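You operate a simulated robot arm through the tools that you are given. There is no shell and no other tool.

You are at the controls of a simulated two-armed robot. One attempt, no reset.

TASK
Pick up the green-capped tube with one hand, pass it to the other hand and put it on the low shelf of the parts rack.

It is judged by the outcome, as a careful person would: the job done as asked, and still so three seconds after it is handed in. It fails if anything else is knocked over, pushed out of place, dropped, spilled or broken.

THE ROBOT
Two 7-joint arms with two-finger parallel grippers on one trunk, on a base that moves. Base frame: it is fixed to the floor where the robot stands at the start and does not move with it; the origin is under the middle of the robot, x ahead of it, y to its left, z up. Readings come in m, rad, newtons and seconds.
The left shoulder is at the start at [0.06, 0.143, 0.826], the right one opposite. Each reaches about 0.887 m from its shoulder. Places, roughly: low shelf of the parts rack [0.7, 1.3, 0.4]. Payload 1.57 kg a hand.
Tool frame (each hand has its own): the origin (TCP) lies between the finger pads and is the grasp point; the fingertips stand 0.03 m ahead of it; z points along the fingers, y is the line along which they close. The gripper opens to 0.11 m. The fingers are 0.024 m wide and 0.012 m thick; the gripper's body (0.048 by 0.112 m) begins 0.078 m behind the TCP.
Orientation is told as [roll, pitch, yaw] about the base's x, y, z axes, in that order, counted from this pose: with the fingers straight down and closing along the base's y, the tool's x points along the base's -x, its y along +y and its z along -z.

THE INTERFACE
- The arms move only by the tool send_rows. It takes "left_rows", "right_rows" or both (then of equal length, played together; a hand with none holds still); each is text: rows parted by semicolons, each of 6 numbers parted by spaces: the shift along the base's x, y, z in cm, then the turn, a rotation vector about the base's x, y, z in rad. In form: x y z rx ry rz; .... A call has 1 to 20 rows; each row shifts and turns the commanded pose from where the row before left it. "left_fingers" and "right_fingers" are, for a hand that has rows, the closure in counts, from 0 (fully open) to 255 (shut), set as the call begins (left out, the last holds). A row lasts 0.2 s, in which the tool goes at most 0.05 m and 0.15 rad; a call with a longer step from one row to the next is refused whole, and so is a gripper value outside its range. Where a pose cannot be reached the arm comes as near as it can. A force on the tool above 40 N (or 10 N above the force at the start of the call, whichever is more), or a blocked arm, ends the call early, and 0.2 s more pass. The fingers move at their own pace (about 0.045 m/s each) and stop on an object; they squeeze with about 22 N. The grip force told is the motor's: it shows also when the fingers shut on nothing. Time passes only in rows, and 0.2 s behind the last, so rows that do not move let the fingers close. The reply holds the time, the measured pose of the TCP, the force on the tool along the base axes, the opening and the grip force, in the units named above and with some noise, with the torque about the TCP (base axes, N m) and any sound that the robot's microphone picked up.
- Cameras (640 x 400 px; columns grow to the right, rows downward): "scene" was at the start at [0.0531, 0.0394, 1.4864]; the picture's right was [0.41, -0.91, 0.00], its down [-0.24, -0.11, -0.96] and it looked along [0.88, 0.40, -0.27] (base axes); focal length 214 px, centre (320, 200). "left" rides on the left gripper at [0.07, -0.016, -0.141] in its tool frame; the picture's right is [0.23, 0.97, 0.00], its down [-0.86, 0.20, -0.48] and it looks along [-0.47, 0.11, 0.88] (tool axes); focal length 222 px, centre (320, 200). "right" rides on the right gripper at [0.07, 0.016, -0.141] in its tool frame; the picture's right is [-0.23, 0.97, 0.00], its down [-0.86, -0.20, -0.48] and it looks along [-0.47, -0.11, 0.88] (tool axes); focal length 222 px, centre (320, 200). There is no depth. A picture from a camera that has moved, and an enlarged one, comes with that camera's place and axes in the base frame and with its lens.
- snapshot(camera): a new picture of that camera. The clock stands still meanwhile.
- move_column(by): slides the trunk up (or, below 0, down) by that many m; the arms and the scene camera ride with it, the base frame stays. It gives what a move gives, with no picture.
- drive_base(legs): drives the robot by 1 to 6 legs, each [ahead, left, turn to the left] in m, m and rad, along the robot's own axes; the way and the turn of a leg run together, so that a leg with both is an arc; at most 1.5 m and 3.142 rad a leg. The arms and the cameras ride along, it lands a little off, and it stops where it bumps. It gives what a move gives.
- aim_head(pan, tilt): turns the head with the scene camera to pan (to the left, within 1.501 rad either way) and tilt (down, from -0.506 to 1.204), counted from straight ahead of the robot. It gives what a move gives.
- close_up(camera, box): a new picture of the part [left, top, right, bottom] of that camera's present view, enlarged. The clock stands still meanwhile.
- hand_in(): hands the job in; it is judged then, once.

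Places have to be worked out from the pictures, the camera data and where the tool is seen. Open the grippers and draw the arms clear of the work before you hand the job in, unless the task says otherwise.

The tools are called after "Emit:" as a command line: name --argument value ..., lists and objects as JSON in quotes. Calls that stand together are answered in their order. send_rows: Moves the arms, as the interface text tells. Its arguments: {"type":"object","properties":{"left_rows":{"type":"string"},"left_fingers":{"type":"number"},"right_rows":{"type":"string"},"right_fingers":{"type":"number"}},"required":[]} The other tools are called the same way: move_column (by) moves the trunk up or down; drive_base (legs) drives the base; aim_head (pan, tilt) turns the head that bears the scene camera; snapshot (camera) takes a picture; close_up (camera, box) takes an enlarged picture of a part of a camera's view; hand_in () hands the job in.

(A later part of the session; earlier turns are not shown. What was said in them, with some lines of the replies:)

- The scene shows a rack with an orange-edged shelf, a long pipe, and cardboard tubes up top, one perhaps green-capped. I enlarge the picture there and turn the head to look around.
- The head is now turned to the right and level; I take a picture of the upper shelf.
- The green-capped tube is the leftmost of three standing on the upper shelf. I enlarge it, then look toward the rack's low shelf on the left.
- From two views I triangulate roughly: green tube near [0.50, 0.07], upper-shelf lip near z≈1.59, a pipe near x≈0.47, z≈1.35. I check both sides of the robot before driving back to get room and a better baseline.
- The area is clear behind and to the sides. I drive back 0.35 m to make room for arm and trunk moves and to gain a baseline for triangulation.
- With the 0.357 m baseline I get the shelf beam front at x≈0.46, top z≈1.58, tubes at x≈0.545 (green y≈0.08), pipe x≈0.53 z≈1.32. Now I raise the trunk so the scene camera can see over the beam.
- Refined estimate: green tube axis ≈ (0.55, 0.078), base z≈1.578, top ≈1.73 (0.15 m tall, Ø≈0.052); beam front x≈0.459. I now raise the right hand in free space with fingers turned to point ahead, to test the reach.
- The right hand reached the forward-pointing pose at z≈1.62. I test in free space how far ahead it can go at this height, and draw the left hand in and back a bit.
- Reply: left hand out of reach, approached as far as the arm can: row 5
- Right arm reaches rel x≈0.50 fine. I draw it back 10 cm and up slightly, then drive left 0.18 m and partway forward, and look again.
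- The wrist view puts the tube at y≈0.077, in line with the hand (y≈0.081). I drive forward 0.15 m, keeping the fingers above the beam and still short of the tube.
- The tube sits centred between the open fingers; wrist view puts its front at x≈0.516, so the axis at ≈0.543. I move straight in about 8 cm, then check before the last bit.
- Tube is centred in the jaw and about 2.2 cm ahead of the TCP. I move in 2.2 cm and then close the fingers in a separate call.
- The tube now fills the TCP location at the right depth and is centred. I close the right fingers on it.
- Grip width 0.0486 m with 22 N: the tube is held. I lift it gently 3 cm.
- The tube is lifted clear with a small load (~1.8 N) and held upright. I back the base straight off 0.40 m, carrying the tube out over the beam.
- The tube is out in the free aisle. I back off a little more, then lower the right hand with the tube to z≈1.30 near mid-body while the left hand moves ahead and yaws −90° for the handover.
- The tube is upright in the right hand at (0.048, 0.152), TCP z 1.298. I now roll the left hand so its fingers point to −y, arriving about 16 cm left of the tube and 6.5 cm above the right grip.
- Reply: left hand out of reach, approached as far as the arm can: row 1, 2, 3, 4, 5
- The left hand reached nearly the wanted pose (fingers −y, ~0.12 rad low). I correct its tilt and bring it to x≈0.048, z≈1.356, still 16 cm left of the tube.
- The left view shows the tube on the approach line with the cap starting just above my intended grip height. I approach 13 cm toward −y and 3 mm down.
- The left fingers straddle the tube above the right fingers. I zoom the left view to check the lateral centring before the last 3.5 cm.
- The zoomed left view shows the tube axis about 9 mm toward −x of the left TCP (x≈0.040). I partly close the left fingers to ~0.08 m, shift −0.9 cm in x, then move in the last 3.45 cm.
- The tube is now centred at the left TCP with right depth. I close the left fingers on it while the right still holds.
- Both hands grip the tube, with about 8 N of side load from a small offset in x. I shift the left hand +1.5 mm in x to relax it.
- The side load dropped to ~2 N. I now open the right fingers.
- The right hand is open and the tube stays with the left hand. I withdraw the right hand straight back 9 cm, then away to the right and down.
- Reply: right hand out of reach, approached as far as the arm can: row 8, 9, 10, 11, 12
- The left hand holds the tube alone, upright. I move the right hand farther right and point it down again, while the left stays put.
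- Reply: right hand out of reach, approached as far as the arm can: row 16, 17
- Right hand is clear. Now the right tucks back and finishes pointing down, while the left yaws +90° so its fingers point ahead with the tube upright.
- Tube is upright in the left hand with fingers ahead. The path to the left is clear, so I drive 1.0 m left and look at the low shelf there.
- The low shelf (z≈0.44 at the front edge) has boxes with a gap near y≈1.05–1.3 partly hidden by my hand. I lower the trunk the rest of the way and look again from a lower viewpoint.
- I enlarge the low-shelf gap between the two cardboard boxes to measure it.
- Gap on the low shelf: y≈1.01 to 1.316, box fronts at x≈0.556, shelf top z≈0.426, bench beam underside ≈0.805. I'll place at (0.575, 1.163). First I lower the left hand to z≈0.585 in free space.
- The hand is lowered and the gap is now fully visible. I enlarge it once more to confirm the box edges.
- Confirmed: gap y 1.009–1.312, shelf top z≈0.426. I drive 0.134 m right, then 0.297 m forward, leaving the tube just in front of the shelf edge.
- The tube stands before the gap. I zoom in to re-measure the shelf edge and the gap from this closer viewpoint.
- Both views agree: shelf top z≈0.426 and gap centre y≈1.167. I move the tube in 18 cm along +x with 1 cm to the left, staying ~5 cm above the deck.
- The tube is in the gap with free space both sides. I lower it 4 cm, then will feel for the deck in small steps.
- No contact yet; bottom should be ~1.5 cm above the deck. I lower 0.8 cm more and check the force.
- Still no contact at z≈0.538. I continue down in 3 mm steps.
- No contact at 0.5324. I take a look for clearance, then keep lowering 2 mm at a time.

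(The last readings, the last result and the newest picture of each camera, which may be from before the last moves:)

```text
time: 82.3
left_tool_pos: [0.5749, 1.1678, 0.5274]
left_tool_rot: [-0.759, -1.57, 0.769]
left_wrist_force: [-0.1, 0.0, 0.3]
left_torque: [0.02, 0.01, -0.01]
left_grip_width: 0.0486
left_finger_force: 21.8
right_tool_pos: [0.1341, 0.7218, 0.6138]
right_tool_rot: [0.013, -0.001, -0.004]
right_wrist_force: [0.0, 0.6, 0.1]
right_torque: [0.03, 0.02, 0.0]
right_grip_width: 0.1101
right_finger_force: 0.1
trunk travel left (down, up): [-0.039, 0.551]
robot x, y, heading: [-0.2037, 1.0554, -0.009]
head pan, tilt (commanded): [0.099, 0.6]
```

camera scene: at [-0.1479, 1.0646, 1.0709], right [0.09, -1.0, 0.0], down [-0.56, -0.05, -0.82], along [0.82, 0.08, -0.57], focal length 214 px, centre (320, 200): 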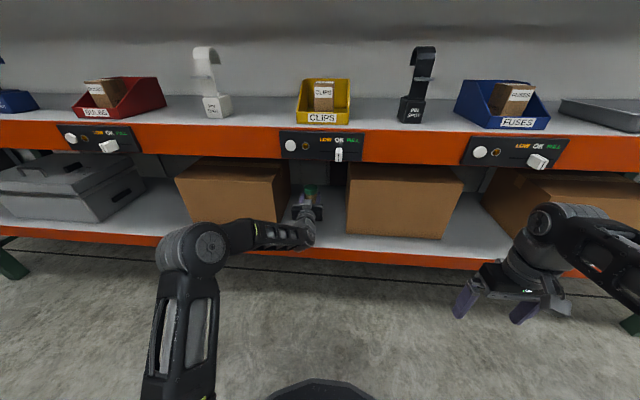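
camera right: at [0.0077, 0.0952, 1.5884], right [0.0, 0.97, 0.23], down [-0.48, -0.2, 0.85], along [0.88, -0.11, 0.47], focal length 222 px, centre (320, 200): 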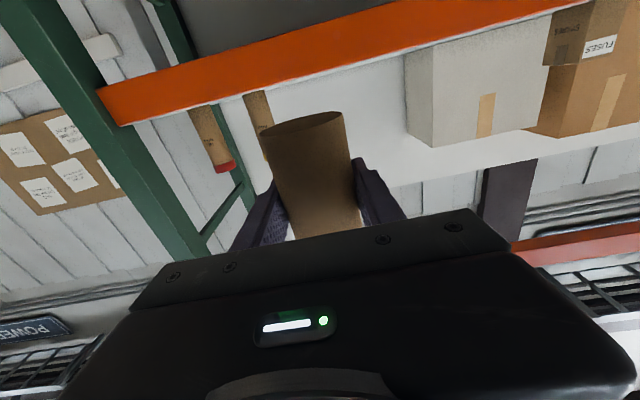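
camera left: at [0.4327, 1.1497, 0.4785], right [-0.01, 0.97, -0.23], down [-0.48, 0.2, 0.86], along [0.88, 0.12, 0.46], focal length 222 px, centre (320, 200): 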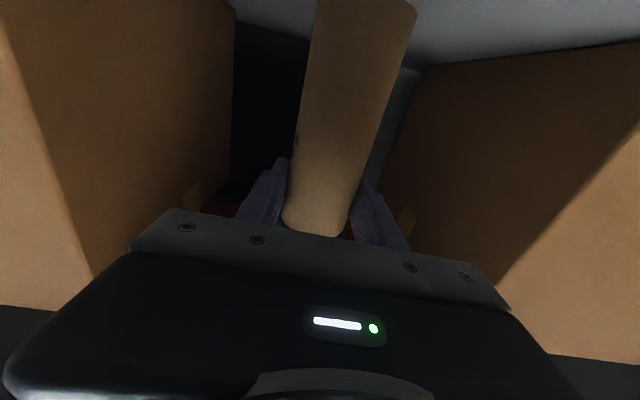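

Still no contact at z≈0.527. I continue in 2 mm steps, watching the vertical force.

Emit:
send_rows --left_rows "0 0 -0.2 0 0 0; 0 0 0 0 0 0"

Emit:
send_rows --left_rows "0 0 -0.2 0 0 0; 0 0 0 0 0 0"

Emit:
snapshot --camera "left"

```text
time: 82.9
left_tool_pos: [0.5752, 1.1687, 0.5264]
left_tool_rot: [-0.989, -1.569, 0.998]
left_wrist_force: [-0.1, 0.6, 0.2]
left_torque: [0.05, -0.01, 0.0]
left_grip_width: 0.0487
left_finger_force: 22.1
right_tool_pos: [0.133, 0.7209, 0.6151]
right_tool_rot: [0.012, 0.0, -0.003]
right_wrist_force: [-0.4, 0.9, -0.4]
right_torque: [-0.01, 0.0, 0.02]
right_grip_width: 0.1099
right_finger_force: 0.1
trunk travel left (down, up): [-0.039, 0.551]
robot x, y, heading: [-0.2028, 1.0549, -0.008]
head pan, tilt (commanded): [0.099, 0.6]
```

```text
time: 83.5
left_tool_pos: [0.575, 1.1685, 0.5261]
left_tool_rot: [-2.387, -1.567, 2.397]
left_wrist_force: [0.9, 0.5, 6.5]
left_torque: [0.24, 0.19, 0.01]
left_grip_width: 0.0485
left_finger_force: 21.6
right_tool_pos: [0.1329, 0.7224, 0.6141]
right_tool_rot: [0.013, -0.002, -0.002]
right_wrist_force: [-0.7, 0.7, -0.8]
right_torque: [-0.03, -0.03, 0.02]
right_grip_width: 0.11
right_finger_force: 0.2
trunk travel left (down, up): [-0.039, 0.551]
robot x, y, heading: [-0.2024, 1.0591, -0.008]
head pan, tilt (commanded): [0.099, 0.6]
```

```text
taken
camera left: at [0.4325, 1.15, 0.4559], right [-0.01, 0.97, -0.23], down [-0.48, 0.2, 0.85], along [0.88, 0.12, 0.47], focal length 222 px, centre (320, 200)
```

left: 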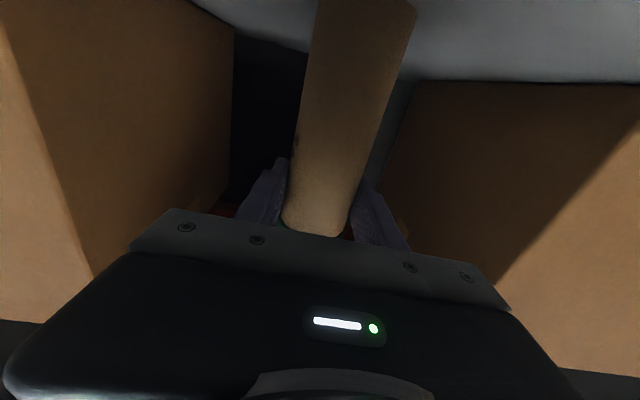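

Contact: 6.5 N upward at z≈0.526, tube standing on the deck. I ease up 1 mm, then open the left fingers to about 0.09 m.

Emit:
send_rows --left_rows "0 0 0.1 0 0 0; 0 0 0 0 0 0"

Emit:
send_rows --left_rows "0 0 0 0 0 0; 0 0 0 0 0 0; 0 0 0 0 0 0; 0 0 0 0 0 0; 0 0 0 0 0 0; 0 0 0 0 0 0" --left_fingers 20

Emit:
snapshot --camera "left"

Emit:
close_up --camera "scene" --box '[260, 170, 360, 250]'

```text
time: 84.1
left_tool_pos: [0.5738, 1.1677, 0.5263]
left_tool_rot: [-1.718, -1.57, 1.729]
left_wrist_force: [2.9, 1.2, 5.3]
left_torque: [0.21, -0.26, -0.03]
left_grip_width: 0.0485
left_finger_force: 22.2
right_tool_pos: [0.1314, 0.7215, 0.6136]
right_tool_rot: [0.01, 0.0, -0.006]
right_wrist_force: [-0.4, 0.5, 0.1]
right_torque: [-0.01, 0.0, 0.03]
right_grip_width: 0.1098
right_finger_force: 0.0
trunk travel left (down, up): [-0.039, 0.551]
robot x, y, heading: [-0.2067, 1.0539, -0.007]
head pan, tilt (commanded): [0.099, 0.6]
```

```text
time: 85.5
left_tool_pos: [0.5746, 1.1681, 0.5247]
left_tool_rot: [-0.932, -1.57, 0.944]
left_wrist_force: [-0.7, -0.2, -0.4]
left_torque: [-0.03, -0.05, 0.04]
left_grip_width: 0.1014
left_finger_force: 0.1
right_tool_pos: [0.1327, 0.7208, 0.6147]
right_tool_rot: [0.011, 0.001, -0.002]
right_wrist_force: [0.1, 0.2, 0.2]
right_torque: [0.02, 0.0, -0.02]
right_grip_width: 0.11
right_finger_force: 0.0
trunk travel left (down, up): [-0.039, 0.551]
robot x, y, heading: [-0.2053, 1.0546, -0.011]
head pan, tilt (commanded): [0.099, 0.6]
```

```text
taken
camera left: at [0.4324, 1.1499, 0.4554], right [-0.01, 0.97, -0.23], down [-0.48, 0.2, 0.86], along [0.88, 0.12, 0.46], focal length 222 px, centre (320, 200)
```

left: 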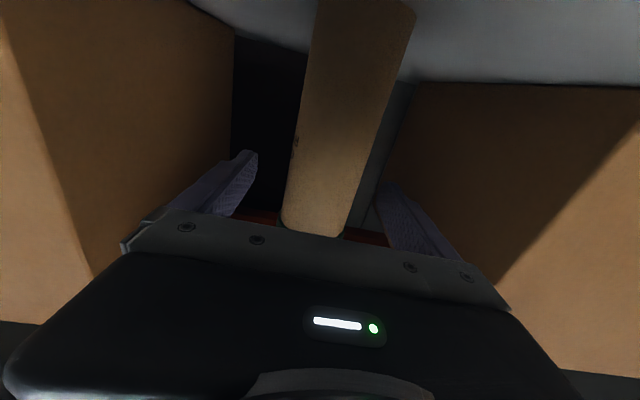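

```text
5.00 times, centred on (310, 210) of scene
camera zoom: at [-0.148, 1.0646, 1.0709], right [0.09, -1.0, 0.0], down [-0.56, -0.05, -0.83], along [0.82, 0.08, -0.56], focal length 1072 px, centre (370, 150)
```

zoom: 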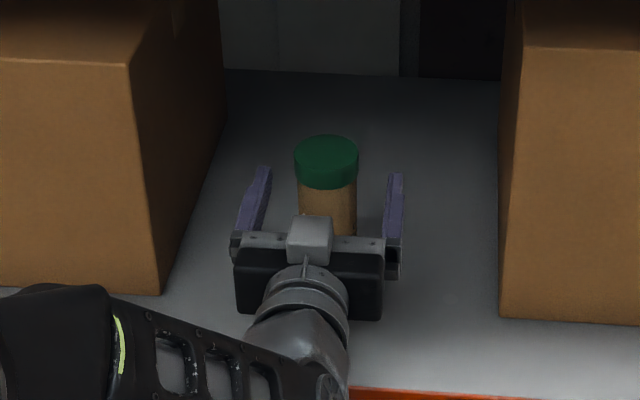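

The tube stands on its own between the open fingers. I withdraw the left hand straight back 20 cm.

Emit:
send_rows --left_rows "-1 0 0 0 0 0; -1.5 0 0 0 0 0; -2 0 0 0 0 0; -2 0 0 0 0 0; -2 0 0 0 0 0; -2 0 0 0 0 0; -2 0 0 0 0 0; -2 0 0 0 0 0; -2 0 0 0 0 0; -2 0 0 0 0 0; 0 0 0 0 0 0" --left_fingers 0

Emit:
close_up --camera "scene" --box '[240, 150, 400, 250]'

Emit:
snapshot --camera "left"

```text
time: 87.9
left_tool_pos: [0.3896, 1.166, 0.5253]
left_tool_rot: [-1.056, -1.569, 1.065]
left_wrist_force: [-0.1, 0.3, 0.1]
left_torque: [-0.04, 0.01, 0.02]
left_grip_width: 0.11
left_finger_force: 0.0
right_tool_pos: [0.1326, 0.7208, 0.6138]
right_tool_rot: [0.014, 0.002, -0.004]
right_wrist_force: [0.2, -0.4, -0.1]
right_torque: [0.0, 0.0, -0.03]
right_grip_width: 0.11
right_finger_force: 0.1
trunk travel left (down, up): [-0.039, 0.551]
robot x, y, heading: [-0.205, 1.0543, -0.004]
head pan, tilt (commanded): [0.099, 0.6]
```

```text
4.00 times, centred on (320, 200) of scene
camera zoom: at [-0.148, 1.0646, 1.071], right [0.09, -1.0, 0.0], down [-0.56, -0.05, -0.83], along [0.82, 0.08, -0.56], focal length 858 px, centre (320, 200)
```

zoom: 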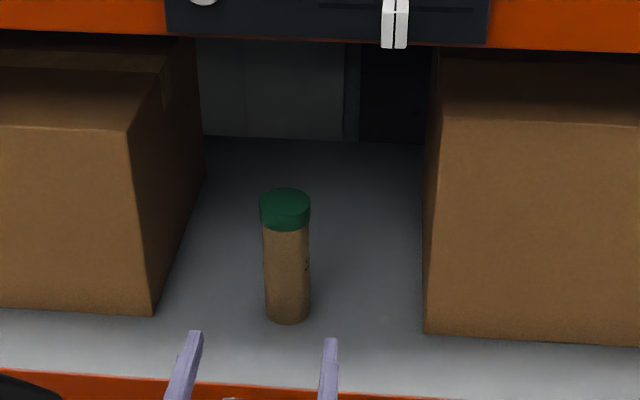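

```text
taken
camera left: at [0.2471, 1.1496, 0.4556], right [-0.01, 0.97, -0.23], down [-0.48, 0.2, 0.86], along [0.88, 0.12, 0.46], focal length 222 px, centre (320, 200)
```

left: 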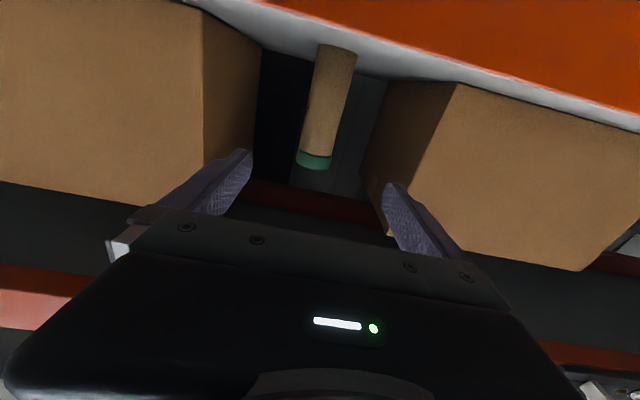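

The tube stands upright on the low shelf, hand clear. I back the base off 0.3 m and check the whole rack.

Emit:
drive_base --legs '[[-0.3, 0, 0]]'

Emit:
aim_head --pan 0.0 --tilt 0.3

Emit:
snapshot --camera "scene"

Emit:
close_up --camera "scene" --box '[240, 170, 400, 270]'

```text
time: 90.0
left_tool_pos: [0.0911, 1.1681, 0.5259]
left_tool_rot: [-0.913, -1.568, 0.92]
left_wrist_force: [0.3, -0.9, 0.4]
left_torque: [0.03, 0.0, 0.02]
left_grip_width: 0.1101
left_finger_force: 0.0
right_tool_pos: [-0.1679, 0.7217, 0.614]
right_tool_rot: [0.011, 0.001, -0.009]
right_wrist_force: [0.8, 0.5, 0.3]
right_torque: [0.0, 0.02, 0.02]
right_grip_width: 0.1101
right_finger_force: 0.1
trunk travel left (down, up): [-0.039, 0.551]
robot x, y, heading: [-0.5054, 1.055, -0.011]
head pan, tilt (commanded): [0.099, 0.6]
```

```text
time: 90.8
left_tool_pos: [0.0917, 1.1689, 0.5257]
left_tool_rot: [-0.923, -1.569, 0.928]
left_wrist_force: [-0.3, 0.4, -0.7]
left_torque: [-0.01, -0.04, -0.01]
left_grip_width: 0.1099
left_finger_force: 0.1
right_tool_pos: [-0.1673, 0.7221, 0.6129]
right_tool_rot: [0.012, -0.001, -0.008]
right_wrist_force: [-0.3, -0.7, 0.7]
right_torque: [-0.01, 0.01, -0.03]
right_grip_width: 0.1101
right_finger_force: 0.0
trunk travel left (down, up): [-0.039, 0.551]
robot x, y, heading: [-0.5007, 1.0607, -0.01]
head pan, tilt (commanded): [0.0, 0.3]
```

```text
taken
camera scene: at [-0.4413, 1.0582, 1.0984], right [-0.01, -1.0, 0.0], down [-0.3, 0.0, -0.95], along [0.95, -0.01, -0.3], focal length 214 px, centre (320, 200)
```

scene: 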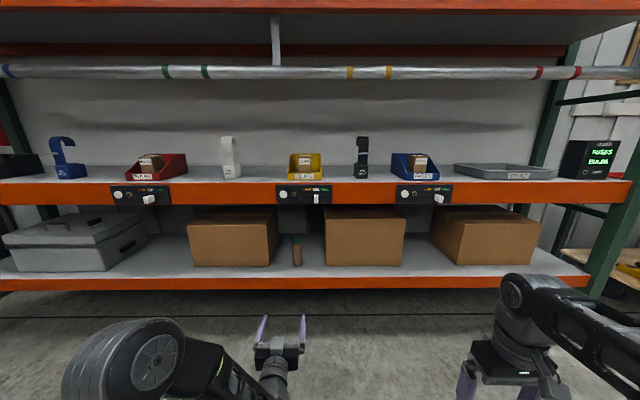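

```text
4.00 times, centred on (320, 220) of scene
camera zoom: at [-0.4413, 1.0582, 1.0984], right [-0.01, -1.0, 0.0], down [-0.3, 0.0, -0.95], along [0.95, -0.01, -0.3], focal length 858 px, centre (320, 120)
```

zoom: 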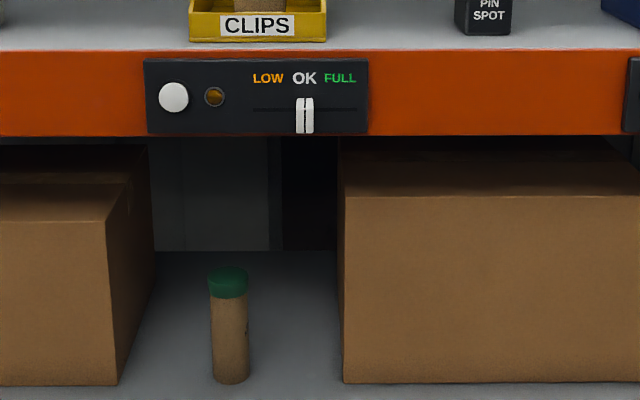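

The green-capped tube stands upright on the low shelf between the boxes. Everything else on the rack looks undisturbed, and both grippers are open and well clear. I hand in the job.

Emit:
hand_in

```text
The job is handed in.
```

The green-capped tube is standing upright on the low shelf of the parts rack, at about x 0.575, y 1.168, and I've handed the job in.

- **Pick and pass:** The right hand lifted the tube off the upper shelf. Out in the open aisle, the left hand took hold of it above the right hand's grip, and only then did the right hand let go.
- **Placing:** The left hand set the tube down in the gap between two cardboard boxes, about 11 cm behind the shelf's front edge. It lowered the tube in small steps until it touched the shelf. After I opened the fingers and drew back, the tube was standing on its own.
- **Rest of the rack:** Nothing was knocked over or moved that I could see. The last picture shows the boxes, bins and bench items in place. The yellow- and red-capped tubes were still upright the last time the camera saw them, before I moved to the low shelf; the final picture doesn't show them.

Both grippers are open, and the robot is backed off about half a metre from the rack.
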